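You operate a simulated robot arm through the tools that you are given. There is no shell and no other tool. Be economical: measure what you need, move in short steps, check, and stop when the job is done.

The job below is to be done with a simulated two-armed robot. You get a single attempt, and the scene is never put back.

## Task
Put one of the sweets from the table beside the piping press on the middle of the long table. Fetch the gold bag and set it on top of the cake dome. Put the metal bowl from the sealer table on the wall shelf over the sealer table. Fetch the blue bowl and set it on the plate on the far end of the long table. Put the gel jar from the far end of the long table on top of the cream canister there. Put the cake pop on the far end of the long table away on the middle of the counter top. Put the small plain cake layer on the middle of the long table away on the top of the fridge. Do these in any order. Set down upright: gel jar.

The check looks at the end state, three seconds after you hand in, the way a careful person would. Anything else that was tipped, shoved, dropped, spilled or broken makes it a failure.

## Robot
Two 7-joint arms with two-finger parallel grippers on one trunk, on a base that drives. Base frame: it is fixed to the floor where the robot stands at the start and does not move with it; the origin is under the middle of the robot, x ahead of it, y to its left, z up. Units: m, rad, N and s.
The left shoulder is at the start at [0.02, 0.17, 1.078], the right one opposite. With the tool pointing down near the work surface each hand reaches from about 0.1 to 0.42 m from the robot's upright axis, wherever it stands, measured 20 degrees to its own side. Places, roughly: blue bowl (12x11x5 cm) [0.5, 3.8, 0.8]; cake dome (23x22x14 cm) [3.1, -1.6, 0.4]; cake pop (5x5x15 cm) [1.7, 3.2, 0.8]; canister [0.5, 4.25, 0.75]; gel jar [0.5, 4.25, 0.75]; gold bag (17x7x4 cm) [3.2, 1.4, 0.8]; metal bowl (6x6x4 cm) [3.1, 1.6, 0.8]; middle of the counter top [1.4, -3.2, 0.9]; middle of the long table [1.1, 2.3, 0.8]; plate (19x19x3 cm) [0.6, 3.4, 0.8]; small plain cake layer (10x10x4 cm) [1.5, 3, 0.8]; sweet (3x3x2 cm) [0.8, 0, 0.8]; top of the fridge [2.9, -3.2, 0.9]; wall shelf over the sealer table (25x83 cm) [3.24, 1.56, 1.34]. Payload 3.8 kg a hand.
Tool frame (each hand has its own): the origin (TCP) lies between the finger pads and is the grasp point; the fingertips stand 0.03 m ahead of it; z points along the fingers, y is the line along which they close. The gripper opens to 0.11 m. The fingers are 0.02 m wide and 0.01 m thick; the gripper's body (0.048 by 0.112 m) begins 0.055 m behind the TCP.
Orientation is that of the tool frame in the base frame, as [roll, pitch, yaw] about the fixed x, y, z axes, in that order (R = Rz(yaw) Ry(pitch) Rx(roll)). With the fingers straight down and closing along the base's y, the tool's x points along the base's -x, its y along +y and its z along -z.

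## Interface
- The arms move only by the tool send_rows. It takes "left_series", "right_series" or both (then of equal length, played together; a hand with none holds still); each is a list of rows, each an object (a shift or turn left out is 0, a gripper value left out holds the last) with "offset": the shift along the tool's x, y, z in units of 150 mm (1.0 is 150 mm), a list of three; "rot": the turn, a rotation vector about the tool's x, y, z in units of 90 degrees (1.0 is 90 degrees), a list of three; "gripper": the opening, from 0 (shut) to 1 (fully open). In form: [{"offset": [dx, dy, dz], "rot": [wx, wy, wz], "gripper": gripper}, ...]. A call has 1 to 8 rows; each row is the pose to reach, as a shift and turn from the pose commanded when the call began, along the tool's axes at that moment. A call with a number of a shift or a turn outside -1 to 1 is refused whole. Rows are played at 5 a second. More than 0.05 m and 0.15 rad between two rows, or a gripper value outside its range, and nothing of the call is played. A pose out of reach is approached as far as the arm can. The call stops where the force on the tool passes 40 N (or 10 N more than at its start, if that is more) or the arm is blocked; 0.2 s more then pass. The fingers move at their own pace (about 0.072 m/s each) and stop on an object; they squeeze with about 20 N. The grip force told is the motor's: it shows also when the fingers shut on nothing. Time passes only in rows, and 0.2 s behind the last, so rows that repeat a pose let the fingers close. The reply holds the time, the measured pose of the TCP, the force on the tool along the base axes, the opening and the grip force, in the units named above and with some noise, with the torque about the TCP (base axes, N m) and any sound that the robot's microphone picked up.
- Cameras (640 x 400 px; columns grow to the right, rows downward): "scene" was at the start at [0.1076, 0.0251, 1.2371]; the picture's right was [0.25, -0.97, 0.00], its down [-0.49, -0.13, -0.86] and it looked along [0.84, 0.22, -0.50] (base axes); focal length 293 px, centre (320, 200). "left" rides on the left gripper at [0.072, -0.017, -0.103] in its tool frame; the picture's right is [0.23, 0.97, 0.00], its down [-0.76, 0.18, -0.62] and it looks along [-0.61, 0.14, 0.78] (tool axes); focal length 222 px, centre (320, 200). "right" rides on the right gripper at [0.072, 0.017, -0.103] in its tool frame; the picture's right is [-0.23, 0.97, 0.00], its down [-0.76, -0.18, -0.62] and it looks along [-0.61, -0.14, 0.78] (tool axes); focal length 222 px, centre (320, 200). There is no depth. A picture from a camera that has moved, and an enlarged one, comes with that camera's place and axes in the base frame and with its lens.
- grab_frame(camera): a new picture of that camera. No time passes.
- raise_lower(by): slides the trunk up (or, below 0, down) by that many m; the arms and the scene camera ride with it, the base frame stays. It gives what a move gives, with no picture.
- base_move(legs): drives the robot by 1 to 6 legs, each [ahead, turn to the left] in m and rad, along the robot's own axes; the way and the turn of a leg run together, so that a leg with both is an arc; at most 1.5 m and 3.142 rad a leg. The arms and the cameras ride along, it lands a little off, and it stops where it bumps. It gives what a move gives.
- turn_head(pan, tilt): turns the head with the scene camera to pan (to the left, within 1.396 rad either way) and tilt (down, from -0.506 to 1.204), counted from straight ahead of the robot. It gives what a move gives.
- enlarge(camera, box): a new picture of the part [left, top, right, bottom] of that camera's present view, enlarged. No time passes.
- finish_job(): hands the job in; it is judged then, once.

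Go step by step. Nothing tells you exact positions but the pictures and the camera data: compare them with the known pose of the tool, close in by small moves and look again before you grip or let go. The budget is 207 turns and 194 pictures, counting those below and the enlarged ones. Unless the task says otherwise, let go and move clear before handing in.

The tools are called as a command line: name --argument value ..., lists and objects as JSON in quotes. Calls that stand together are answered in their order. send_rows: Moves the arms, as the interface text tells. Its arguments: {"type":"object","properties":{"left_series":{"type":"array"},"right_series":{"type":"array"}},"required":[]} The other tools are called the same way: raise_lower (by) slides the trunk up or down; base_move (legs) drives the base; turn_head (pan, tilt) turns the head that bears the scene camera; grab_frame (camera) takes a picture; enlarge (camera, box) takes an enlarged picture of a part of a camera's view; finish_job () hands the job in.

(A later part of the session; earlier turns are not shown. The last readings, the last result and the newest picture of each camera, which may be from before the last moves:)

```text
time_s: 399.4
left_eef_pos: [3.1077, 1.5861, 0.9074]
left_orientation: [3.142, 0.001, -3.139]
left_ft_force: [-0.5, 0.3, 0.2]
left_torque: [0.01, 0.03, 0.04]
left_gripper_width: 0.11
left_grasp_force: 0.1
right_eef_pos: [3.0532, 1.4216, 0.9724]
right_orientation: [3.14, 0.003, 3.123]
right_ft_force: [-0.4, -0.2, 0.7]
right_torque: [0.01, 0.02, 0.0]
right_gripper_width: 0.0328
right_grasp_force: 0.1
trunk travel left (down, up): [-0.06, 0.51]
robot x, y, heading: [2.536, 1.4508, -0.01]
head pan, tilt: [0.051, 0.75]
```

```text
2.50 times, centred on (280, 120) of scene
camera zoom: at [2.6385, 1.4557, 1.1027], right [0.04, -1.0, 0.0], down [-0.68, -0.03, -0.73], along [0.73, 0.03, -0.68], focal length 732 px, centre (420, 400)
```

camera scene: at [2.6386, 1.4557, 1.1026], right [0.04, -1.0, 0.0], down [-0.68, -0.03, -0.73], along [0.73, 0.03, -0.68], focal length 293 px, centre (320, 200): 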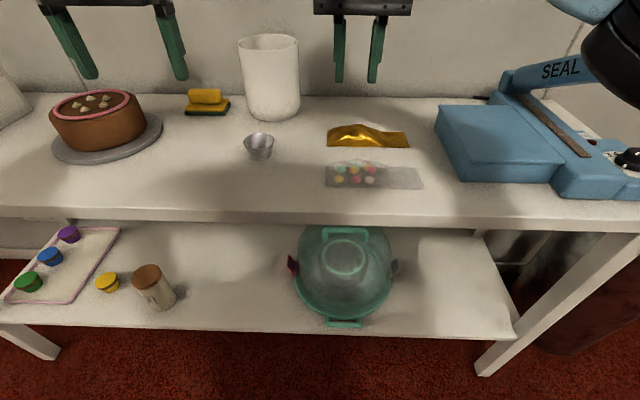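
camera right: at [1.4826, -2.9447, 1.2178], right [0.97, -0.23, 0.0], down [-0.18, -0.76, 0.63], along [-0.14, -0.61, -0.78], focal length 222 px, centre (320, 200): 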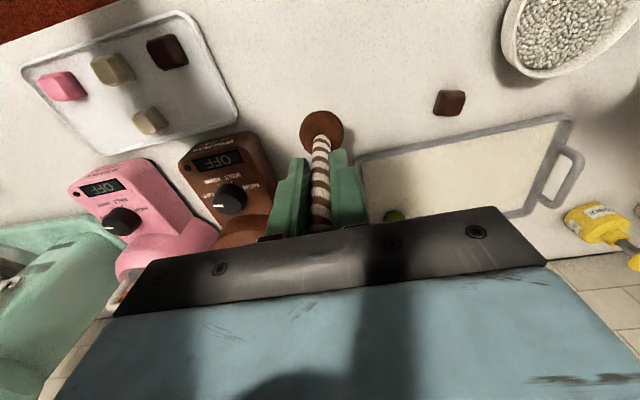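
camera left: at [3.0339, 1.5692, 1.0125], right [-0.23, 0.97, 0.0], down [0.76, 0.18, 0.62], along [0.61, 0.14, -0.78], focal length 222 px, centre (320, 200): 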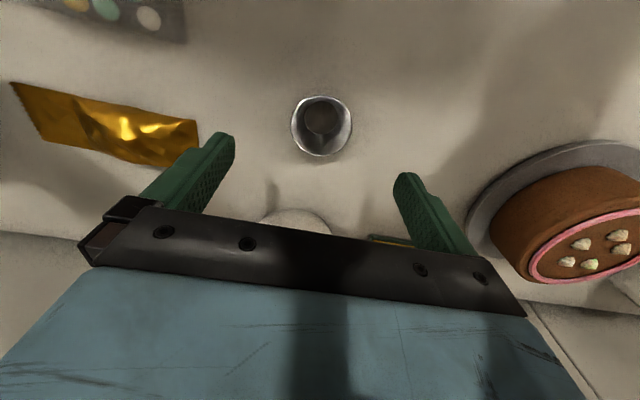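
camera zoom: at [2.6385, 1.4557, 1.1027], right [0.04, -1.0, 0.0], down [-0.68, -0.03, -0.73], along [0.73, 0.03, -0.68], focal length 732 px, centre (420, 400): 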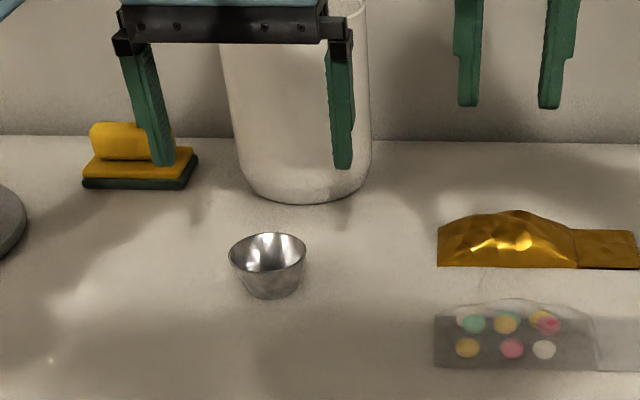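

send_rows --left_series '[{"offset": [-0.02, 0.012, 0.25], "gripper": 0.8}, {"offset": [-0.02, 0.012, 0.5]}, {"offset": [-0.02, 0.012, 0.66]}, {"offset": [-0.02, 0.012, 0.66], "gripper": 0.0}, {"offset": [-0.02, 0.012, 0.66]}, {"offset": [-0.02, 0.012, 0.66]}, {"offset": [-0.02, 0.012, 0.66]}]'

send_rows --left_series '[{"offset": [0, 0, -0.15]}, {"offset": [0, 0, -0.4]}, {"offset": [0, 0, -0.7]}, {"offset": [0, 0, -0.7]}]'

enlarge --camera "scene" --box '[180, 40, 380, 200]'

```text
time_s: 401.0
left_eef_pos: [3.1105, 1.5896, 0.8102]
left_orientation: [-3.14, 0.001, -3.138]
left_ft_force: [2.6, 2.3, 9.2]
left_torque: [0.35, 0.0, -0.13]
left_gripper_width: 0.0559
left_grasp_force: 20.5
right_eef_pos: [3.052, 1.4217, 0.9727]
right_orientation: [3.141, 0.003, 3.124]
right_ft_force: [-0.3, -0.9, 0.5]
right_torque: [-0.01, -0.01, -0.03]
right_gripper_width: 0.0332
right_grasp_force: 0.1
trunk travel left (down, up): [-0.06, 0.51]
robot x, y, heading: [2.539, 1.4495, -0.009]
head pan, tilt: [0.051, 0.75]
```

```text
time_s: 402.0
left_eef_pos: [3.1082, 1.5884, 0.9181]
left_orientation: [-3.139, -0.002, -3.138]
left_ft_force: [-0.7, 0.8, 0.3]
left_torque: [0.03, 0.0, 0.02]
left_gripper_width: 0.0559
left_grasp_force: 19.9
right_eef_pos: [3.0542, 1.4222, 0.9731]
right_orientation: [3.14, 0.003, 3.122]
right_ft_force: [-0.7, 0.0, 0.0]
right_torque: [-0.01, 0.0, -0.02]
right_gripper_width: 0.0331
right_grasp_force: 0.1
trunk travel left (down, up): [-0.06, 0.51]
robot x, y, heading: [2.5351, 1.4506, -0.01]
head pan, tilt: [0.051, 0.75]
```

```text
2.50 times, centred on (280, 120) of scene
camera zoom: at [2.6386, 1.4557, 1.1026], right [0.04, -1.0, 0.0], down [-0.68, -0.03, -0.73], along [0.73, 0.03, -0.68], focal length 732 px, centre (420, 400)
```

zoom: 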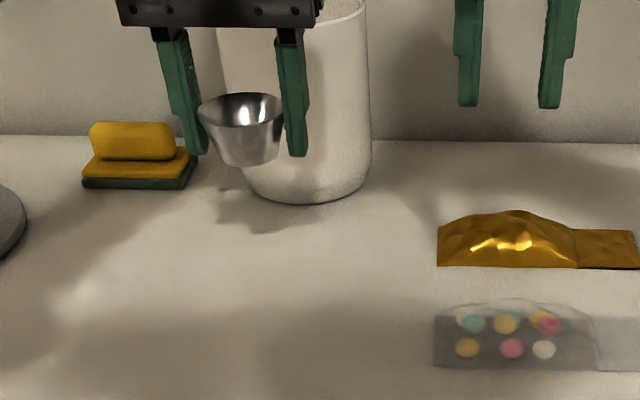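

Bowl held. I'll back off, raise up and inspect the wall shelf for a free spot.

base_move --legs '[[-0.2, 0]]'

raise_lower --by 0.4

raise_lower --by 0.1

turn_head --pan 0.35 --tilt 0.3

grab_frame --camera "scene"

```text
time_s: 403.6
left_eef_pos: [2.9092, 1.5875, 0.9178]
left_orientation: [-3.14, 0.0, -3.141]
left_ft_force: [0.3, 0.4, -0.4]
left_torque: [-0.01, -0.02, -0.01]
left_gripper_width: 0.0557
left_grasp_force: 20.5
right_eef_pos: [2.8541, 1.4229, 0.9744]
right_orientation: [3.139, 0.003, 3.119]
right_ft_force: [0.2, -0.1, 1.0]
right_torque: [-0.01, -0.01, 0.01]
right_gripper_width: 0.0328
right_grasp_force: 0.1
trunk travel left (down, up): [-0.06, 0.51]
robot x, y, heading: [2.3356, 1.4485, -0.011]
head pan, tilt: [0.051, 0.75]
```

```text
time_s: 407.4
left_eef_pos: [2.9089, 1.5888, 1.3161]
left_orientation: [-3.141, -0.002, -3.141]
left_ft_force: [0.4, 0.5, -0.5]
left_torque: [0.01, -0.01, 0.02]
left_gripper_width: 0.0558
left_grasp_force: 20.3
right_eef_pos: [2.8548, 1.4214, 1.3726]
right_orientation: [3.139, 0.004, 3.119]
right_ft_force: [-0.6, 0.5, 0.0]
right_torque: [-0.01, 0.02, 0.0]
right_gripper_width: 0.0333
right_grasp_force: 0.0
trunk travel left (down, up): [-0.46, 0.11]
robot x, y, heading: [2.3355, 1.458, -0.006]
head pan, tilt: [0.051, 0.75]
```

```text
time_s: 408.8
left_eef_pos: [2.9088, 1.5891, 1.4165]
left_orientation: [-3.138, -0.002, -3.14]
left_ft_force: [0.3, 0.3, -1.3]
left_torque: [0.0, 0.0, 0.03]
left_gripper_width: 0.0559
left_grasp_force: 20.2
right_eef_pos: [2.8541, 1.423, 1.4729]
right_orientation: [3.14, 0.003, 3.119]
right_ft_force: [-0.5, 0.3, 0.4]
right_torque: [0.01, 0.0, 0.03]
right_gripper_width: 0.0331
right_grasp_force: 0.0
trunk travel left (down, up): [-0.56, 0.01]
robot x, y, heading: [2.3358, 1.4535, -0.01]
head pan, tilt: [0.051, 0.75]
```

```text
time_s: 409.6
left_eef_pos: [2.9086, 1.5888, 1.4169]
left_orientation: [-3.141, -0.002, -3.141]
left_ft_force: [-0.1, -0.5, -0.4]
left_torque: [-0.01, -0.01, -0.01]
left_gripper_width: 0.056
left_grasp_force: 20.3
right_eef_pos: [2.8554, 1.4225, 1.4731]
right_orientation: [-3.141, 0.003, 3.119]
right_ft_force: [0.1, -0.1, 0.3]
right_torque: [0.01, 0.0, 0.01]
right_gripper_width: 0.0331
right_grasp_force: 0.0
trunk travel left (down, up): [-0.56, 0.01]
robot x, y, heading: [2.3384, 1.4525, -0.009]
head pan, tilt: [0.351, 0.3]
```

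```text
56 pictures are left
camera scene: at [2.445, 1.4851, 1.6429], right [0.33, -0.94, 0.0], down [-0.28, -0.1, -0.95], along [0.9, 0.32, -0.3], focal length 293 px, centre (320, 200)
```

scene: 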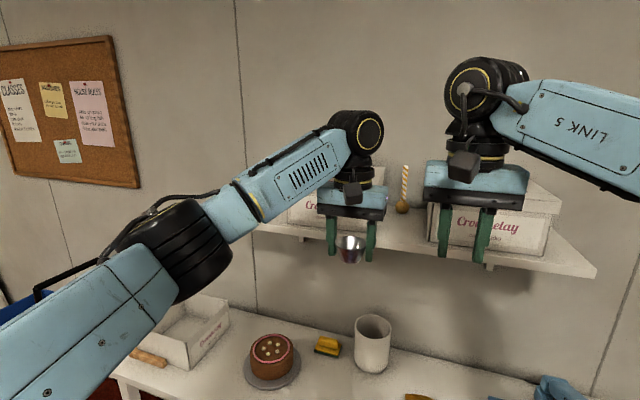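

The shelf's north end (y≈1.83–1.97) is free beside the left box. I'll raise the left hand, retract the right, and shift the robot north-east.

send_rows --left_series '[{"offset": [0.1, 0, -0.2]}, {"offset": [0.2, 0, -0.4]}, {"offset": [0.3, 0, -0.6]}, {"offset": [0.3, 0, -0.65]}]' --right_series '[{"offset": [0.3, -0.1, 0]}, {"offset": [0.6, -0.2, 0]}, {"offset": [0.9, -0.3, 0]}, {"offset": [0.9, -0.3, 0]}]'

base_move --legs '[[0, 0.95], [0.37, 0], [0, -0.94]]'

turn_head --pan 0.2 --tilt 0.4

grab_frame --camera "scene"

grab_frame --camera "left"

```text
time_s: 410.6
left_eef_pos: [2.8672, 1.5876, 1.5148]
left_orientation: [-3.139, -0.002, 3.141]
left_ft_force: [0.7, 0.5, -0.8]
left_torque: [0.03, 0.01, 0.0]
left_gripper_width: 0.0557
left_grasp_force: 20.5
right_eef_pos: [2.7173, 1.3784, 1.4733]
right_orientation: [3.14, 0.002, 3.118]
right_ft_force: [0.4, -0.2, 0.0]
right_torque: [0.04, 0.0, -0.02]
right_gripper_width: 0.0332
right_grasp_force: 0.1
trunk travel left (down, up): [-0.56, 0.01]
robot x, y, heading: [2.34, 1.4502, -0.012]
head pan, tilt: [0.351, 0.3]
```

```text
time_s: 417.9
left_eef_pos: [3.0908, 1.8675, 1.5136]
left_orientation: [-3.14, 0.0, 3.12]
left_ft_force: [-0.2, 0.1, -0.4]
left_torque: [-0.02, 0.0, -0.03]
left_gripper_width: 0.0557
left_grasp_force: 19.2
right_eef_pos: [2.9355, 1.6642, 1.4724]
right_orientation: [3.141, 0.004, 3.097]
right_ft_force: [0.1, -0.4, -0.6]
right_torque: [-0.01, 0.0, 0.01]
right_gripper_width: 0.0329
right_grasp_force: 0.1
trunk travel left (down, up): [-0.56, 0.01]
robot x, y, heading: [2.5592, 1.7492, -0.036]
head pan, tilt: [0.351, 0.3]
```

```text
time_s: 418.6
left_eef_pos: [3.0905, 1.8692, 1.5132]
left_orientation: [-3.141, -0.001, 3.12]
left_ft_force: [0.2, 0.9, -0.1]
left_torque: [-0.03, 0.01, 0.03]
left_gripper_width: 0.0559
left_grasp_force: 19.8
right_eef_pos: [2.9337, 1.6635, 1.472]
right_orientation: [3.14, 0.003, 3.095]
right_ft_force: [0.4, -0.3, -0.4]
right_torque: [0.0, 0.02, -0.03]
right_gripper_width: 0.033
right_grasp_force: 0.0
trunk travel left (down, up): [-0.56, 0.01]
robot x, y, heading: [2.5576, 1.7489, -0.041]
head pan, tilt: [0.201, 0.4]
```

```text
55 pictures are left
camera scene: at [2.6688, 1.7631, 1.6338], right [0.17, -0.99, 0.0], down [-0.38, -0.06, -0.92], along [0.91, 0.15, -0.39], focal length 293 px, centre (320, 200)
```

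scene: 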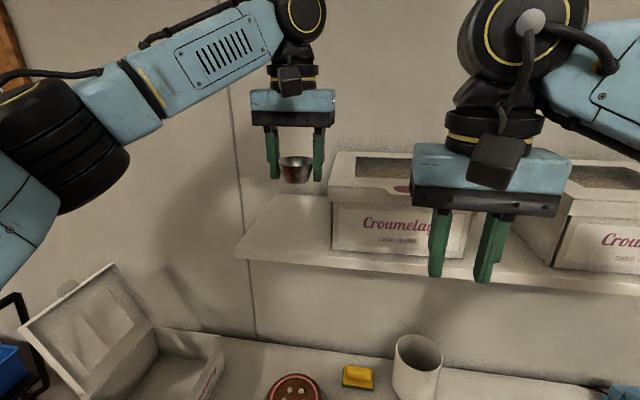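

```text
54 pictures are left
camera left: at [3.0165, 1.854, 1.6181], right [-0.2, 0.98, 0.0], down [0.77, 0.16, 0.62], along [0.61, 0.13, -0.78], focal length 222 px, centre (320, 200)
```

left: 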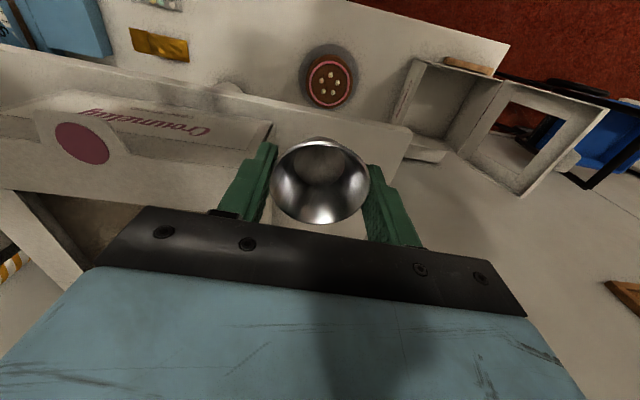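

Target on the shelf: (3.19, 1.905). Moving over it and lowering partway.

send_rows --left_series '[{"offset": [-0.2, 0.08, 0]}, {"offset": [-0.4, 0.16, 0]}, {"offset": [-0.66, 0.25, 0]}, {"offset": [-0.66, 0.25, 0.2]}, {"offset": [-0.66, 0.25, 0.4]}, {"offset": [-0.66, 0.25, 0.6]}, {"offset": [-0.66, 0.25, 0.6]}]'

enlarge --camera "scene" --box '[200, 120, 400, 280]'

grab_frame --camera "left"

```text
time_s: 420.2
left_eef_pos: [3.1843, 1.9086, 1.4232]
left_orientation: [-3.139, 0.001, 3.116]
left_ft_force: [0.0, 1.2, -0.8]
left_torque: [0.01, -0.01, -0.02]
left_gripper_width: 0.0558
left_grasp_force: 20.0
left hand out of reach, approached as far as the arm can: row 3, 4, 5, 6, 7
right_eef_pos: [2.9346, 1.6645, 1.4717]
right_orientation: [3.14, 0.004, 3.096]
right_ft_force: [-0.1, 0.4, 1.1]
right_torque: [0.0, -0.01, -0.03]
right_gripper_width: 0.0329
right_grasp_force: 0.0
trunk travel left (down, up): [-0.56, 0.01]
robot x, y, heading: [2.5572, 1.7485, -0.034]
head pan, tilt: [0.201, 0.4]
```

```text
2.50 times, centred on (300, 200) of scene
camera zoom: at [2.6688, 1.7632, 1.6337], right [0.17, -0.99, 0.0], down [-0.38, -0.06, -0.92], along [0.91, 0.15, -0.39], focal length 732 px, centre (370, 200)
```

zoom: 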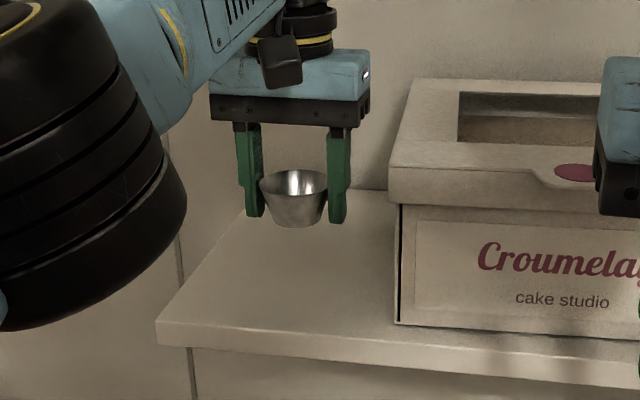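

```text
52 pictures are left
camera left: at [3.11, 1.8918, 1.5261], right [-0.2, 0.98, 0.0], down [0.77, 0.16, 0.62], along [0.61, 0.13, -0.78], focal length 222 px, centre (320, 200)
```

left: 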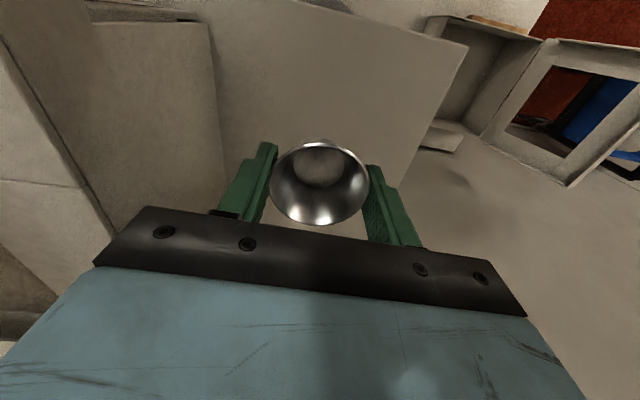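

send_rows --left_series '[{"offset": [0.1, 0, 0.06]}, {"offset": [0.1, 0, 0.12]}, {"offset": [0.1, 0, 0.18]}, {"offset": [0.1, 0, 0.18]}]'

enlarge --camera "scene" --box '[200, 120, 400, 280]'

```text
time_s: 421.2
left_eef_pos: [3.1873, 1.9043, 1.4037]
left_orientation: [-3.139, -0.001, 3.12]
left_ft_force: [-0.7, 0.3, -0.6]
left_torque: [0.0, 0.0, -0.04]
left_gripper_width: 0.0556
left_grasp_force: 20.0
left hand out of reach, approached as far as the arm can: row 1, 2, 3, 4
right_eef_pos: [2.9354, 1.6636, 1.4713]
right_orientation: [3.141, 0.003, 3.096]
right_ft_force: [0.0, 0.4, 0.2]
right_torque: [0.02, 0.05, 0.02]
right_gripper_width: 0.0331
right_grasp_force: 0.1
trunk travel left (down, up): [-0.56, 0.01]
robot x, y, heading: [2.5596, 1.7466, -0.036]
head pan, tilt: [0.201, 0.4]
```

```text
2.50 times, centred on (300, 200) of scene
camera zoom: at [2.6689, 1.7632, 1.6337], right [0.17, -0.99, 0.0], down [-0.38, -0.06, -0.92], along [0.91, 0.15, -0.39], focal length 732 px, centre (370, 200)
```

zoom: 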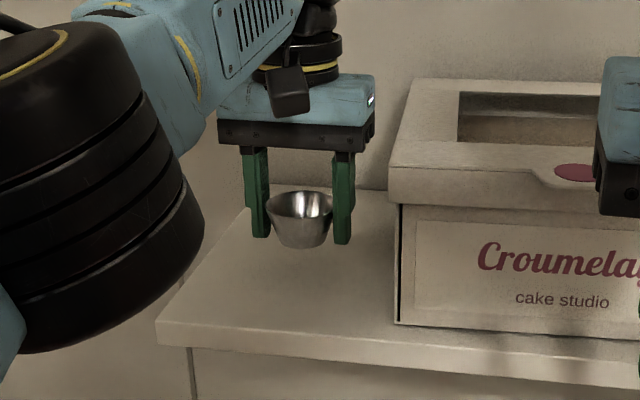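

I'll use the trunk for the last centimetres, since the arm is near its limit.

raise_lower --by -0.01

raise_lower --by -0.005

enlarge --camera "scene" --box '[200, 120, 400, 280]'

```text
time_s: 421.7
left_eef_pos: [3.188, 1.9031, 1.3919]
left_orientation: [-3.142, -0.002, 3.119]
left_ft_force: [-0.1, 0.0, -0.4]
left_torque: [0.02, 0.03, 0.01]
left_gripper_width: 0.0556
left_grasp_force: 20.0
right_eef_pos: [2.9364, 1.6636, 1.4628]
right_orientation: [3.141, 0.003, 3.095]
right_ft_force: [0.7, 1.1, 0.6]
right_torque: [0.0, -0.01, 0.02]
right_gripper_width: 0.033
right_grasp_force: 0.1
trunk travel left (down, up): [-0.55, 0.02]
robot x, y, heading: [2.5548, 1.7464, -0.032]
head pan, tilt: [0.201, 0.4]
```

```text
time_s: 422.3
left_eef_pos: [3.1864, 1.9033, 1.3878]
left_orientation: [-3.141, -0.002, 3.117]
left_ft_force: [0.8, 1.0, -0.8]
left_torque: [0.02, 0.02, 0.0]
left_gripper_width: 0.0556
left_grasp_force: 20.4
right_eef_pos: [2.9356, 1.6645, 1.4573]
right_orientation: [3.141, 0.004, 3.096]
right_ft_force: [-0.5, -0.3, -0.5]
right_torque: [0.0, 0.02, 0.0]
right_gripper_width: 0.033
right_grasp_force: 0.0
trunk travel left (down, up): [-0.545, 0.025]
robot x, y, heading: [2.5594, 1.7459, -0.033]
head pan, tilt: [0.201, 0.4]
```

```text
2.50 times, centred on (300, 200) of scene
camera zoom: at [2.669, 1.7632, 1.6187], right [0.17, -0.99, 0.0], down [-0.38, -0.06, -0.92], along [0.91, 0.15, -0.39], focal length 732 px, centre (370, 200)
```

zoom: 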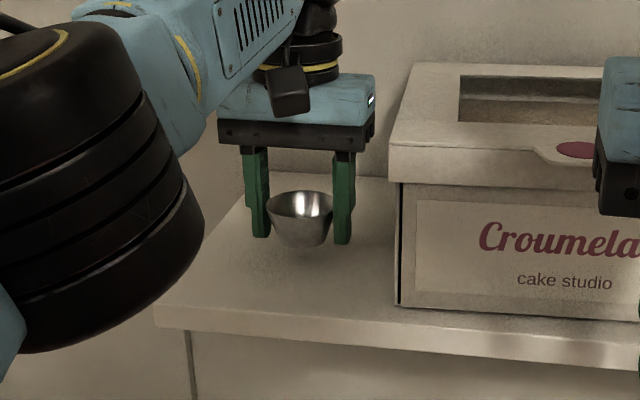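

raise_lower --by -0.006

raise_lower --by -0.005

raise_lower --by -0.004

enlarge --camera "scene" --box '[240, 150, 360, 250]'

```text
time_s: 422.8
left_eef_pos: [3.1871, 1.9034, 1.3825]
left_orientation: [-3.14, -0.002, 3.118]
left_ft_force: [0.1, 0.2, -0.2]
left_torque: [-0.02, 0.0, 0.01]
left_gripper_width: 0.0557
left_grasp_force: 20.0
right_eef_pos: [2.9368, 1.6633, 1.4527]
right_orientation: [3.141, 0.003, 3.096]
right_ft_force: [0.0, -1.1, -0.1]
right_torque: [0.02, -0.01, 0.01]
right_gripper_width: 0.0331
right_grasp_force: 0.0
trunk travel left (down, up): [-0.539, 0.031]
robot x, y, heading: [2.5556, 1.7432, -0.033]
head pan, tilt: [0.201, 0.4]
```

```text
time_s: 423.4
left_eef_pos: [3.1865, 1.9046, 1.3776]
left_orientation: [-3.139, -0.002, 3.118]
left_ft_force: [0.1, -0.6, -0.2]
left_torque: [0.02, 0.0, 0.0]
left_gripper_width: 0.0559
left_grasp_force: 19.3
right_eef_pos: [2.9349, 1.6649, 1.4468]
right_orientation: [3.14, 0.003, 3.096]
right_ft_force: [0.0, 0.3, 0.5]
right_torque: [0.02, -0.03, 0.07]
right_gripper_width: 0.0329
right_grasp_force: 0.2
trunk travel left (down, up): [-0.534, 0.036]
robot x, y, heading: [2.5586, 1.7455, -0.037]
head pan, tilt: [0.201, 0.4]
```

```text
time_s: 423.9
left_eef_pos: [3.1864, 1.9031, 1.3728]
left_orientation: [-3.141, -0.003, 3.119]
left_ft_force: [-0.2, 0.0, 0.5]
left_torque: [0.03, 0.01, -0.02]
left_gripper_width: 0.0558
left_grasp_force: 20.5
right_eef_pos: [2.9354, 1.6634, 1.4428]
right_orientation: [3.14, 0.004, 3.096]
right_ft_force: [0.4, -0.3, -0.1]
right_torque: [0.02, 0.02, 0.0]
right_gripper_width: 0.0331
right_grasp_force: 0.0
trunk travel left (down, up): [-0.53, 0.04]
robot x, y, heading: [2.5593, 1.745, -0.033]
head pan, tilt: [0.201, 0.4]
```

```text
4.00 times, centred on (300, 200) of scene
camera zoom: at [2.6689, 1.7632, 1.6037], right [0.17, -0.99, 0.0], down [-0.38, -0.06, -0.92], along [0.91, 0.15, -0.39], focal length 1172 px, centre (400, 200)
```

zoom: 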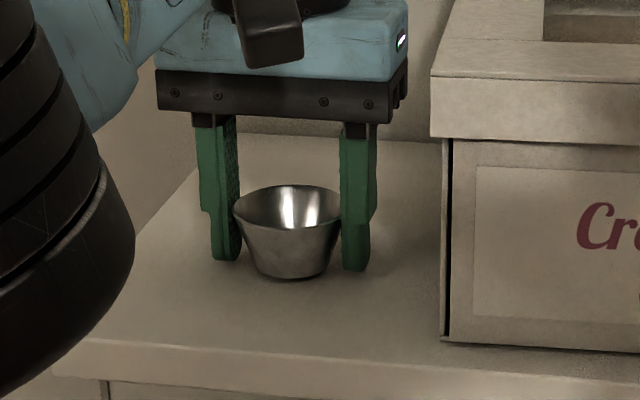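

raise_lower --by -0.004

raise_lower --by -0.003

enlarge --camera "scene" --box '[240, 150, 360, 250]'

```text
time_s: 424.4
left_eef_pos: [3.1871, 1.904, 1.3699]
left_orientation: [-3.142, 0.0, 3.12]
left_ft_force: [0.8, 0.2, 5.2]
left_torque: [0.19, -0.04, 0.0]
left_gripper_width: 0.0556
left_grasp_force: 19.7
right_eef_pos: [2.9352, 1.6634, 1.4385]
right_orientation: [3.138, 0.005, 3.097]
right_ft_force: [-0.1, -0.2, 0.3]
right_torque: [-0.03, -0.02, 0.01]
right_gripper_width: 0.033
right_grasp_force: 0.1
trunk travel left (down, up): [-0.526, 0.044]
robot x, y, heading: [2.5557, 1.7509, -0.033]
head pan, tilt: [0.201, 0.4]
```

```text
time_s: 424.9
left_eef_pos: [3.1866, 1.9046, 1.3699]
left_orientation: [-3.14, 0.005, 3.12]
left_ft_force: [9.0, 1.8, 28.6]
left_torque: [0.24, 0.01, -0.06]
left_gripper_width: 0.0558
left_grasp_force: 19.3
right_eef_pos: [2.9341, 1.6637, 1.4372]
right_orientation: [3.14, 0.006, 3.097]
right_ft_force: [-0.1, -0.3, 0.7]
right_torque: [-0.02, 0.02, -0.03]
right_gripper_width: 0.0332
right_grasp_force: 0.1
trunk travel left (down, up): [-0.523, 0.047]
robot x, y, heading: [2.5563, 1.7434, -0.034]
head pan, tilt: [0.201, 0.4]
```

```text
4.00 times, centred on (300, 200) of scene
camera zoom: at [2.6676, 1.7629, 1.5971], right [0.17, -0.99, 0.0], down [-0.38, -0.06, -0.92], along [0.91, 0.15, -0.39], focal length 1172 px, centre (400, 200)
```

zoom: 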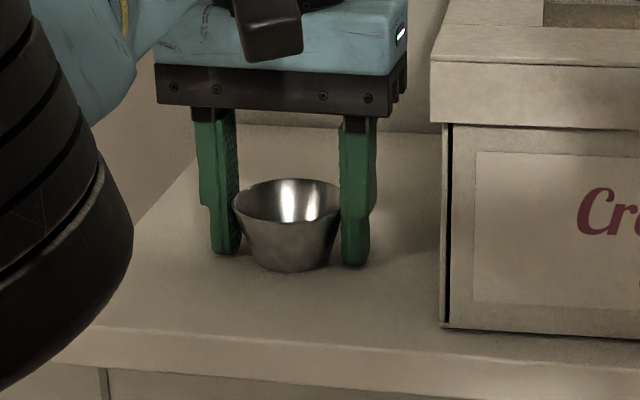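

Contact. I'll ease the trunk up 4 mm, open and withdraw upward.

raise_lower --by 0.004

send_rows --left_series '[{"gripper": 0.6}, {"gripper": 0.75}, {}, {}]'

raise_lower --by 0.04

send_rows --left_series '[{"offset": [0.1, 0, -0.25]}, {"offset": [0.3, 0, -0.45]}, {"offset": [0.55, 0, -0.5]}, {"offset": [0.8, 0, -0.5]}]'

grab_frame --camera "scene"

```text
time_s: 425.5
left_eef_pos: [3.1865, 1.9042, 1.3701]
left_orientation: [-3.141, 0.0, 3.12]
left_ft_force: [5.6, 1.3, 13.5]
left_torque: [0.5, -0.31, -0.15]
left_gripper_width: 0.0557
left_grasp_force: 20.2
right_eef_pos: [2.935, 1.6636, 1.44]
right_orientation: [3.139, 0.002, 3.095]
right_ft_force: [-0.3, -0.6, -0.1]
right_torque: [0.02, -0.01, -0.02]
right_gripper_width: 0.033
right_grasp_force: 0.0
trunk travel left (down, up): [-0.527, 0.043]
robot x, y, heading: [2.5598, 1.7458, -0.035]
head pan, tilt: [0.201, 0.4]
```

```text
time_s: 426.5
left_eef_pos: [3.1853, 1.9037, 1.3701]
left_orientation: [3.141, -0.004, 3.12]
left_ft_force: [-3.0, 0.6, 2.7]
left_torque: [0.09, 0.07, 0.1]
left_gripper_width: 0.082
left_grasp_force: 0.0
right_eef_pos: [2.9358, 1.6651, 1.4403]
right_orientation: [3.14, 0.004, 3.095]
right_ft_force: [0.3, 0.7, 0.5]
right_torque: [0.0, 0.0, 0.01]
right_gripper_width: 0.0331
right_grasp_force: 0.1
trunk travel left (down, up): [-0.527, 0.043]
robot x, y, heading: [2.5585, 1.7463, -0.033]
head pan, tilt: [0.201, 0.4]
```

```text
time_s: 427.3
left_eef_pos: [3.1881, 1.9033, 1.4099]
left_orientation: [-3.139, -0.003, 3.119]
left_ft_force: [0.2, -0.5, 0.4]
left_torque: [-0.01, 0.01, 0.01]
left_gripper_width: 0.0826
left_grasp_force: 0.0
right_eef_pos: [2.9358, 1.6645, 1.479]
right_orientation: [3.138, 0.003, 3.096]
right_ft_force: [-0.1, -0.5, -1.1]
right_torque: [0.0, 0.01, 0.01]
right_gripper_width: 0.0329
right_grasp_force: 0.0
trunk travel left (down, up): [-0.567, 0.003]
robot x, y, heading: [2.5594, 1.745, -0.037]
head pan, tilt: [0.201, 0.4]
```

```text
time_s: 428.5
left_eef_pos: [3.084, 1.9177, 1.4919]
left_orientation: [-3.102, -0.041, -3.048]
left_ft_force: [-0.8, -1.9, -0.3]
left_torque: [0.13, 0.04, -0.01]
left_gripper_width: 0.0825
left_grasp_force: 0.0
left hand out of reach, approached as far as the arm can: row 1, 2, 3
right_eef_pos: [2.9343, 1.6557, 1.4788]
right_orientation: [3.135, 0.004, 3.098]
right_ft_force: [0.1, -1.2, 0.0]
right_torque: [0.13, -0.02, 0.02]
right_gripper_width: 0.0329
right_grasp_force: 0.0
trunk travel left (down, up): [-0.567, 0.003]
robot x, y, heading: [2.5578, 1.7454, -0.032]
head pan, tilt: [0.201, 0.4]
stopped in row 4 (left hand): the arm was blocked; the commanded pose is now the measured one
```

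```text
47 pictures are left
camera scene: at [2.6673, 1.7539, 1.641], right [0.17, -0.99, -0.01], down [-0.38, -0.06, -0.92], along [0.91, 0.15, -0.39], focal length 293 px, centre (320, 200)
```

scene: 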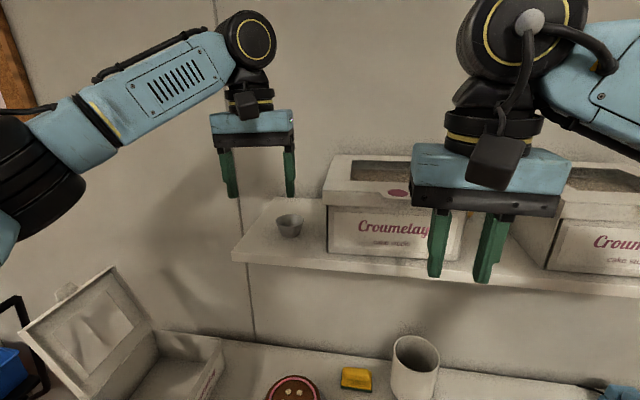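

The bowl rests on the shelf. The left arm jammed slightly in its fold; I'll back the base off and then relax the left arm.

base_move --legs '[[-0.18, 0]]'

send_rows --left_series '[{"offset": [0, -0.1, 0.15]}, {"offset": [0, -0.2, 0.3]}, {"offset": [0, -0.3, 0.45]}, {"offset": [0, -0.3, 0.6]}]'

enlarge --camera "scene" --box '[200, 120, 400, 280]'

```text
time_s: 430.0
left_eef_pos: [2.9067, 1.936, 1.4911]
left_orientation: [-3.096, -0.042, -3.039]
left_ft_force: [0.3, 0.3, -0.4]
left_torque: [-0.03, 0.01, 0.0]
left_gripper_width: 0.0824
left_grasp_force: 0.1
right_eef_pos: [2.7575, 1.6736, 1.4792]
right_orientation: [3.14, 0.002, 3.106]
right_ft_force: [0.0, 0.3, 0.0]
right_torque: [0.01, -0.02, -0.01]
right_gripper_width: 0.033
right_grasp_force: 0.0
trunk travel left (down, up): [-0.567, 0.003]
robot x, y, heading: [2.3824, 1.7514, -0.031]
head pan, tilt: [0.201, 0.4]
```

```text
time_s: 431.0
left_eef_pos: [2.9058, 1.889, 1.4029]
left_orientation: [-3.097, -0.042, -3.035]
left_ft_force: [0.3, 0.7, -0.4]
left_torque: [-0.04, 0.0, 0.01]
left_gripper_width: 0.0823
left_grasp_force: 0.0
right_eef_pos: [2.759, 1.6747, 1.4788]
right_orientation: [3.141, 0.003, 3.106]
right_ft_force: [0.6, -0.1, -0.1]
right_torque: [-0.03, 0.01, 0.02]
right_gripper_width: 0.0332
right_grasp_force: 0.0
trunk travel left (down, up): [-0.567, 0.003]
robot x, y, heading: [2.3782, 1.7531, -0.029]
head pan, tilt: [0.201, 0.4]
```

```text
2.50 times, centred on (300, 200) of scene
camera zoom: at [2.4918, 1.7707, 1.6406], right [0.17, -0.98, 0.0], down [-0.38, -0.07, -0.92], along [0.91, 0.16, -0.39], focal length 732 px, centre (370, 200)
```

zoom: 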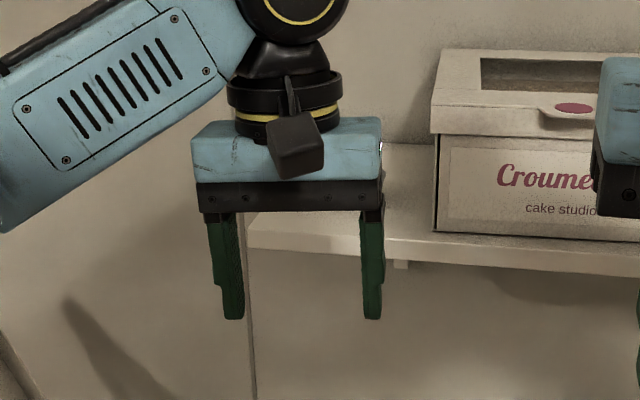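

The bowl is done. Now the gold bag: lower the trunk, move to face it, and prepare the right hand turned 90° so it closes across the bag's 7 cm width.

raise_lower --by -0.4

base_move --legs '[[0, -0.95], [0.31, 0], [0, 0.98]]'

send_rows --right_series '[{"rot": [0, 0, -0.09], "gripper": 1.0}, {"rot": [0, 0, -0.18]}, {"rot": [0, 0, -0.27]}, {"rot": [0, 0, -0.36]}, {"rot": [0, 0, -0.45]}, {"rot": [0, 0, -0.54]}, {"rot": [0, 0, -0.63]}, {"rot": [0, 0, -0.72]}]' --left_series '[{"offset": [0.15, 0.15, -0.1]}, {"offset": [0.3, 0.3, -0.1]}, {"offset": [0.45, 0.4, -0.1]}, {"offset": [0.6, 0.4, -0.1]}, {"offset": [0.6, 0.4, -0.1]}, {"offset": [0.6, 0.4, -0.1]}, {"offset": [0.6, 0.4, -0.1]}, {"offset": [0.6, 0.4, -0.1]}]'

turn_head --pan -0.1 --tilt 0.8

grab_frame --camera "scene"

```text
time_s: 434.8
left_eef_pos: [2.9054, 1.8878, 1.0038]
left_orientation: [-3.097, -0.042, -3.039]
left_ft_force: [-0.6, -0.4, -0.1]
left_torque: [0.02, 0.01, -0.01]
left_gripper_width: 0.0825
left_grasp_force: 0.1
right_eef_pos: [2.7586, 1.674, 1.0788]
right_orientation: [3.14, 0.004, 3.107]
right_ft_force: [0.8, -0.7, -0.2]
right_torque: [0.0, -0.01, 0.01]
right_gripper_width: 0.0329
right_grasp_force: 0.1
trunk travel left (down, up): [-0.167, 0.403]
robot x, y, heading: [2.3793, 1.7543, -0.03]
head pan, tilt: [0.201, 0.4]
```

```text
time_s: 441.9
left_eef_pos: [3.0707, 1.6348, 1.0043]
left_orientation: [-3.095, -0.041, -3.019]
left_ft_force: [0.1, 0.7, -0.1]
left_torque: [0.0, 0.02, 0.0]
left_gripper_width: 0.0825
left_grasp_force: 0.1
right_eef_pos: [2.9286, 1.4186, 1.0794]
right_orientation: [3.14, 0.003, 3.125]
right_ft_force: [-0.2, 0.2, 0.4]
right_torque: [0.01, 0.0, -0.01]
right_gripper_width: 0.033
right_grasp_force: 0.0
trunk travel left (down, up): [-0.167, 0.403]
robot x, y, heading: [2.5519, 1.4915, -0.009]
head pan, tilt: [0.201, 0.4]
```

```text
time_s: 443.7
left_eef_pos: [2.9745, 1.6827, 1.0196]
left_orientation: [-3.097, -0.041, -3.021]
left_ft_force: [1.0, 0.1, 1.0]
left_torque: [0.0, 0.01, -0.04]
left_gripper_width: 0.0826
left_grasp_force: 0.2
right_eef_pos: [2.9289, 1.4183, 1.0797]
right_orientation: [-3.138, 0.004, -2.025]
right_ft_force: [0.9, 0.3, 0.7]
right_torque: [0.02, -0.01, -0.01]
right_gripper_width: 0.11
right_grasp_force: 0.1
trunk travel left (down, up): [-0.167, 0.403]
robot x, y, heading: [2.5474, 1.4913, -0.007]
head pan, tilt: [0.201, 0.4]
```

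```text
time_s: 444.6
left_eef_pos: [2.9754, 1.6836, 1.0192]
left_orientation: [-3.098, -0.042, -3.019]
left_ft_force: [0.3, 0.0, -0.2]
left_torque: [0.0, -0.01, -0.04]
left_gripper_width: 0.0825
left_grasp_force: 0.1
right_eef_pos: [2.9291, 1.4189, 1.0799]
right_orientation: [-3.138, 0.002, -2.029]
right_ft_force: [0.7, 0.0, 0.5]
right_torque: [-0.04, -0.01, 0.04]
right_gripper_width: 0.11
right_grasp_force: 0.1
trunk travel left (down, up): [-0.167, 0.403]
robot x, y, heading: [2.5532, 1.4894, -0.008]
head pan, tilt: [-0.099, 0.799]
```

```text
45 pictures are left
camera scene: at [2.6493, 1.4834, 1.2057], right [-0.11, -0.99, 0.0], down [-0.71, 0.08, -0.7], along [0.69, -0.07, -0.72], focal length 293 px, centre (320, 200)
```

scene: 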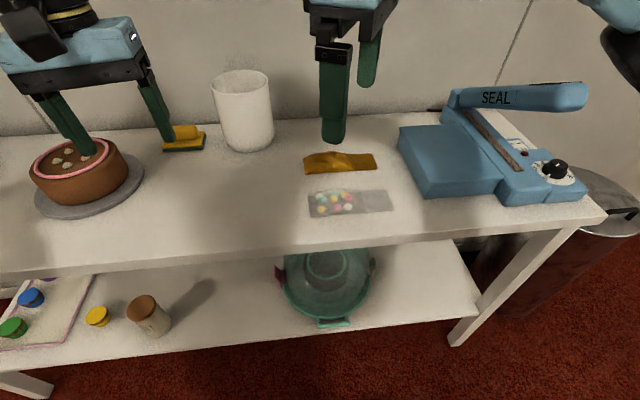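

Plan refined: the left hand will take the bag with the tool tilted (pointing −y and down), closing across its width, and later yaw round so it points forward under the shelf. First I move the right hand away and turn the left wrist.

send_rows --right_series '[{"offset": [0.2, 0.07, 0], "rot": [0, 0, 0.09], "gripper": 0.3}, {"offset": [0.4, 0.14, 0], "rot": [0, 0, 0.18]}, {"offset": [0.6, 0.2, 0], "rot": [0, 0, 0.27]}, {"offset": [0.8, 0.27, 0], "rot": [0, 0, 0.36]}, {"offset": [0.98, 0.33, 0], "rot": [0, 0, 0.45]}, {"offset": [0.98, 0.33, 0], "rot": [0, 0, 0.54]}, {"offset": [0.98, 0.33, 0], "rot": [0, 0, 0.63]}, {"offset": [0.98, 0.33, 0], "rot": [0, 0, 0.72]}]' --left_series '[{"offset": [0, 0, -0.1], "rot": [0, 0, 0.09], "gripper": 1.0}, {"offset": [0, 0, -0.2], "rot": [0, 0, 0.18]}, {"offset": [0, 0, -0.2], "rot": [0, 0, 0.27]}, {"offset": [0, 0, -0.2], "rot": [0, 0, 0.36]}, {"offset": [0, 0, -0.2], "rot": [0, 0, 0.45]}, {"offset": [0, 0, -0.2], "rot": [0, 0, 0.54]}, {"offset": [0, 0, -0.2], "rot": [0, 0, 0.63]}, {"offset": [0, 0, -0.2], "rot": [0, 0, 0.72]}]'

send_rows --left_series '[{"rot": [0, 0, 0.09]}, {"rot": [0, 0, 0.18]}, {"rot": [0, 0, 0.27]}, {"rot": [0, 0, 0.36]}]'

send_rows --left_series '[{"rot": [0, -0.08, 0]}, {"rot": [0, -0.16, 0]}, {"rot": [0, -0.24, 0]}, {"rot": [0, -0.32, 0]}, {"rot": [0, -0.4, 0]}, {"rot": [0, -0.46, 0]}]'

grab_frame --camera "scene"

```text
time_s: 446.4
left_eef_pos: [2.9784, 1.6861, 1.0501]
left_orientation: [-3.084, 0.023, 2.133]
left_ft_force: [0.4, 1.0, -0.5]
left_torque: [0.0, -0.01, -0.02]
left_gripper_width: 0.1101
left_grasp_force: 0.1
right_eef_pos: [2.8192, 1.3082, 1.0799]
right_orientation: [3.139, 0.002, 3.124]
right_ft_force: [-0.3, 0.7, 0.0]
right_torque: [0.01, 0.0, -0.03]
right_gripper_width: 0.0329
right_grasp_force: 0.1
trunk travel left (down, up): [-0.167, 0.403]
robot x, y, heading: [2.5489, 1.4896, -0.005]
head pan, tilt: [-0.099, 0.799]
```

```text
time_s: 447.4
left_eef_pos: [2.9761, 1.686, 1.0493]
left_orientation: [-3.105, 0.051, 1.567]
left_ft_force: [0.1, 0.2, -1.2]
left_torque: [0.0, -0.03, 0.02]
left_gripper_width: 0.1099
left_grasp_force: 0.0
right_eef_pos: [2.8199, 1.3072, 1.0787]
right_orientation: [3.139, 0.004, 3.125]
right_ft_force: [-0.2, 0.4, 1.5]
right_torque: [0.0, 0.01, -0.02]
right_gripper_width: 0.0331
right_grasp_force: 0.1
trunk travel left (down, up): [-0.167, 0.403]
robot x, y, heading: [2.5485, 1.4922, -0.007]
head pan, tilt: [-0.099, 0.799]
```

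```text
time_s: 448.8
left_eef_pos: [2.9762, 1.6869, 1.0508]
left_orientation: [-3.089, 0.774, 1.601]
left_ft_force: [-0.6, 0.3, -0.4]
left_torque: [0.0, 0.02, -0.02]
left_gripper_width: 0.1102
left_grasp_force: 0.1
right_eef_pos: [2.8186, 1.3078, 1.079]
right_orientation: [3.14, 0.004, 3.126]
right_ft_force: [-0.4, 0.1, 0.1]
right_torque: [0.02, 0.0, 0.0]
right_gripper_width: 0.0329
right_grasp_force: 0.1
trunk travel left (down, up): [-0.167, 0.403]
robot x, y, heading: [2.546, 1.4846, -0.007]
head pan, tilt: [-0.099, 0.799]
```

```text
44 pictures are left
camera scene: at [2.6493, 1.4834, 1.2056], right [-0.11, -0.99, 0.0], down [-0.71, 0.08, -0.7], along [0.69, -0.07, -0.72], focal length 293 px, centre (320, 200)
```

scene: 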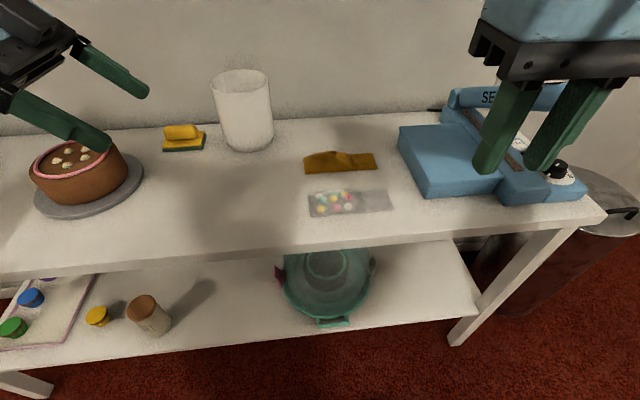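

The tilted pose works (44°). Target bag centre ≈ (3.18, 1.40, 0.80). Approaching in two stages.

send_rows --left_series '[{"offset": [-0.02, 0.14, 0.19]}, {"offset": [-0.04, 0.28, 0.38]}, {"offset": [-0.06, 0.42, 0.57]}, {"offset": [-0.09, 0.56, 0.76]}, {"offset": [-0.107, 0.67, 0.94]}]'

send_rows --left_series '[{"offset": [-0.03, 0.16, 0.23]}, {"offset": [-0.06, 0.32, 0.46]}, {"offset": [-0.09, 0.48, 0.7]}, {"offset": [-0.128, 0.63, 0.92]}, {"offset": [-0.128, 0.63, 0.92]}]'

grab_frame --camera "scene"

grab_frame --camera "left"

```text
time_s: 450.0
left_eef_pos: [3.0728, 1.5736, 0.955]
left_orientation: [-3.092, 0.774, 1.602]
left_ft_force: [-0.6, -0.4, 0.1]
left_torque: [0.0, -0.01, -0.02]
left_gripper_width: 0.11
left_grasp_force: 0.2
right_eef_pos: [2.8199, 1.307, 1.0794]
right_orientation: [3.141, 0.005, 3.126]
right_ft_force: [0.0, -0.2, 0.8]
right_torque: [-0.03, 0.02, 0.0]
right_gripper_width: 0.0331
right_grasp_force: 0.1
trunk travel left (down, up): [-0.167, 0.403]
robot x, y, heading: [2.5519, 1.4871, -0.008]
head pan, tilt: [-0.099, 0.799]
```

```text
time_s: 451.2
left_eef_pos: [3.1666, 1.4651, 0.8681]
left_orientation: [-3.092, 0.77, 1.6]
left_ft_force: [-0.8, 0.6, 0.3]
left_torque: [0.02, -0.01, -0.02]
left_gripper_width: 0.1102
left_grasp_force: 0.0
right_eef_pos: [2.8194, 1.3083, 1.0779]
right_orientation: [-3.14, 0.005, 3.124]
right_ft_force: [-0.4, 0.0, 0.4]
right_torque: [0.02, -0.02, -0.02]
right_gripper_width: 0.0329
right_grasp_force: 0.1
trunk travel left (down, up): [-0.167, 0.403]
robot x, y, heading: [2.5512, 1.4893, -0.003]
head pan, tilt: [-0.099, 0.799]
```

```text
43 pictures are left
camera scene: at [2.6493, 1.4838, 1.2056], right [-0.11, -0.99, 0.0], down [-0.71, 0.08, -0.7], along [0.69, -0.07, -0.72], focal length 293 px, centre (320, 200)
```

scene: 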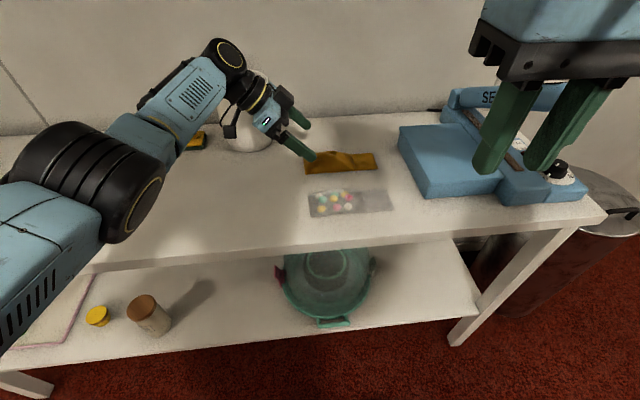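

```text
42 pictures are left
camera left: at [3.1507, 1.5885, 0.8929], right [0.97, 0.16, -0.19], down [0.21, -0.11, 0.97], along [0.13, -0.98, -0.14], focal length 222 px, centre (320, 200)
```

left: 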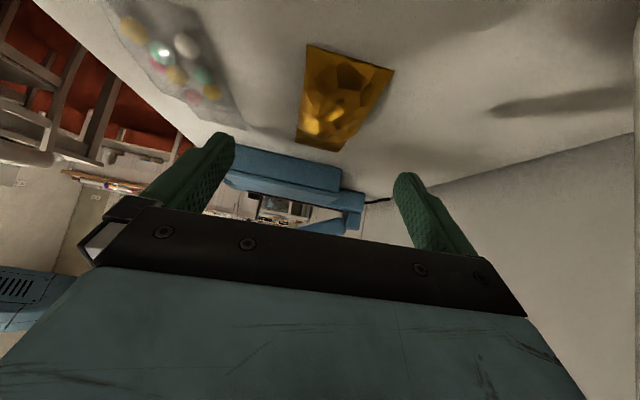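

Bag spans y 1.275–1.45, x centre 3.174. Going in to TCP (3.174, 1.385, 0.803).

send_rows --left_series '[{"offset": [-0.03, 0.035, 0.2]}, {"offset": [-0.05, 0.035, 0.4]}, {"offset": [-0.07, 0.035, 0.57]}, {"offset": [-0.08, 0.035, 0.684]}, {"offset": [-0.08, 0.035, 0.684]}]'

enlarge --camera "scene" --box '[220, 60, 420, 220]'

grab_frame --camera "left"

```text
time_s: 452.4
left_eef_pos: [3.1419, 1.3978, 0.8105]
left_orientation: [-3.11, 0.776, 1.595]
left_ft_force: [6.1, 13.2, 23.2]
left_torque: [0.04, -1.47, 0.8]
left_gripper_width: 0.11
left_grasp_force: 0.0
left hand out of reach, approached as far as the arm can: row 1, 2, 3, 4, 5
right_eef_pos: [2.819, 1.31, 1.0795]
right_orientation: [-3.141, 0.005, 3.125]
right_ft_force: [0.6, 0.3, -0.8]
right_torque: [0.01, 0.0, -0.05]
right_gripper_width: 0.0328
right_grasp_force: 0.1
trunk travel left (down, up): [-0.167, 0.403]
robot x, y, heading: [2.5482, 1.4912, -0.008]
head pan, tilt: [-0.099, 0.799]
```

```text
2.50 times, centred on (320, 140) of scene
camera zoom: at [2.6479, 1.485, 1.2061], right [-0.11, -0.99, 0.0], down [-0.71, 0.08, -0.7], along [0.69, -0.07, -0.72], focal length 732 px, centre (320, 350)
```

zoom: 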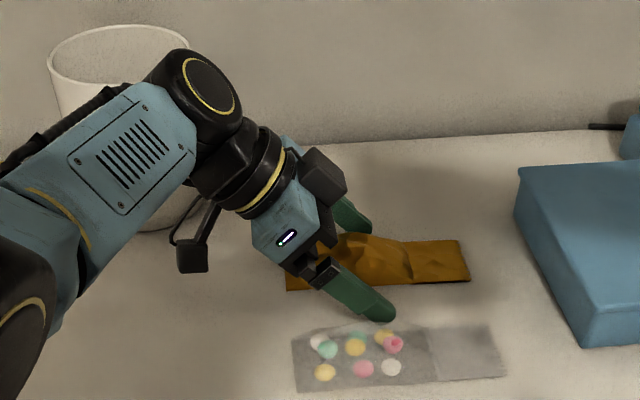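

```text
40 pictures are left
camera left: at [3.1254, 1.5228, 0.8334], right [0.97, 0.16, -0.18], down [0.2, -0.11, 0.97], along [0.14, -0.98, -0.14], focal length 222 px, centre (320, 200)
```

left: 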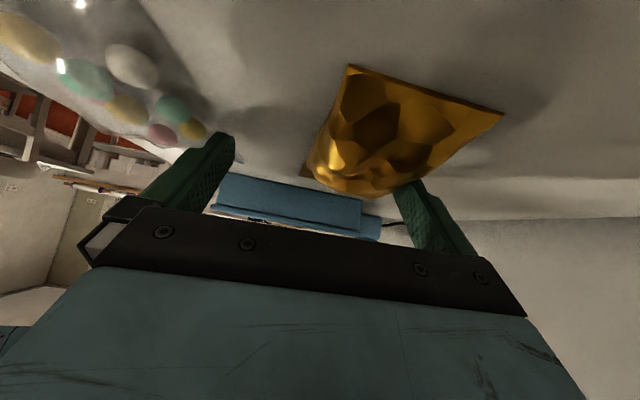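

The arm ran out of reach and the far finger pressed on the bag. I'll back out, move the base closer, and redo it.

send_rows --left_series '[{"offset": [0.0, -0.1, -0.2]}, {"offset": [0.02, -0.2, -0.45]}, {"offset": [0.04, -0.3, -0.7]}, {"offset": [0.04, -0.35, -0.8]}]'

base_move --legs '[[0.08, 0]]'

grab_frame --camera "left"

grab_frame --camera "scene"

```text
time_s: 453.4
left_eef_pos: [3.1693, 1.4617, 0.8778]
left_orientation: [-3.087, 0.772, 1.603]
left_ft_force: [-0.2, 0.3, -0.7]
left_torque: [0.0, 0.0, 0.02]
left_gripper_width: 0.1101
left_grasp_force: 0.2
left hand out of reach, approached as far as the arm can: row 1, 2, 3, 4
right_eef_pos: [2.8203, 1.3075, 1.0783]
right_orientation: [3.139, 0.003, 3.127]
right_ft_force: [0.8, 1.2, 0.0]
right_torque: [0.04, 0.02, 0.0]
right_gripper_width: 0.0329
right_grasp_force: 0.1
trunk travel left (down, up): [-0.167, 0.403]
robot x, y, heading: [2.5504, 1.4879, -0.011]
head pan, tilt: [-0.099, 0.799]
```

```text
time_s: 454.5
left_eef_pos: [3.25, 1.4609, 0.8769]
left_orientation: [-3.09, 0.771, 1.602]
left_ft_force: [-1.2, -1.0, 2.3]
left_torque: [0.28, -0.18, 0.1]
left_gripper_width: 0.1101
left_grasp_force: 0.0
right_eef_pos: [2.9008, 1.3075, 1.0803]
right_orientation: [3.14, 0.003, 3.124]
right_ft_force: [0.7, 0.9, -0.4]
right_torque: [0.0, -0.02, 0.01]
right_gripper_width: 0.0329
right_grasp_force: 0.0
trunk travel left (down, up): [-0.167, 0.403]
robot x, y, heading: [2.6319, 1.4911, -0.011]
head pan, tilt: [-0.099, 0.799]
```

```text
39 pictures are left
camera left: at [3.234, 1.5852, 0.9019], right [0.97, 0.16, -0.19], down [0.21, -0.11, 0.97], along [0.13, -0.98, -0.14], focal length 222 px, centre (320, 200)
```

left: 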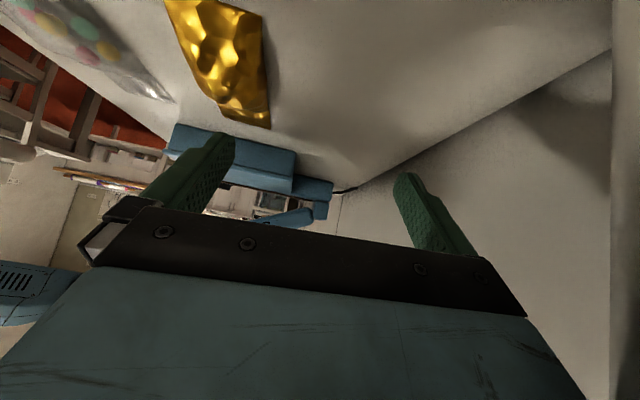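

```text
38 pictures are left
camera scene: at [2.7307, 1.4822, 1.2057], right [-0.11, -0.99, 0.0], down [-0.71, 0.08, -0.7], along [0.69, -0.08, -0.72], focal length 293 px, centre (320, 200)
```

scene: 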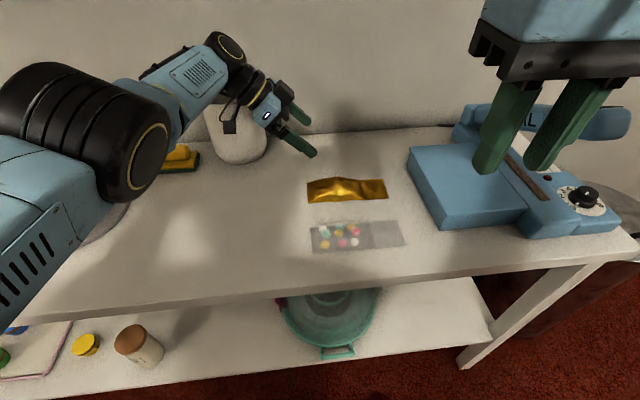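

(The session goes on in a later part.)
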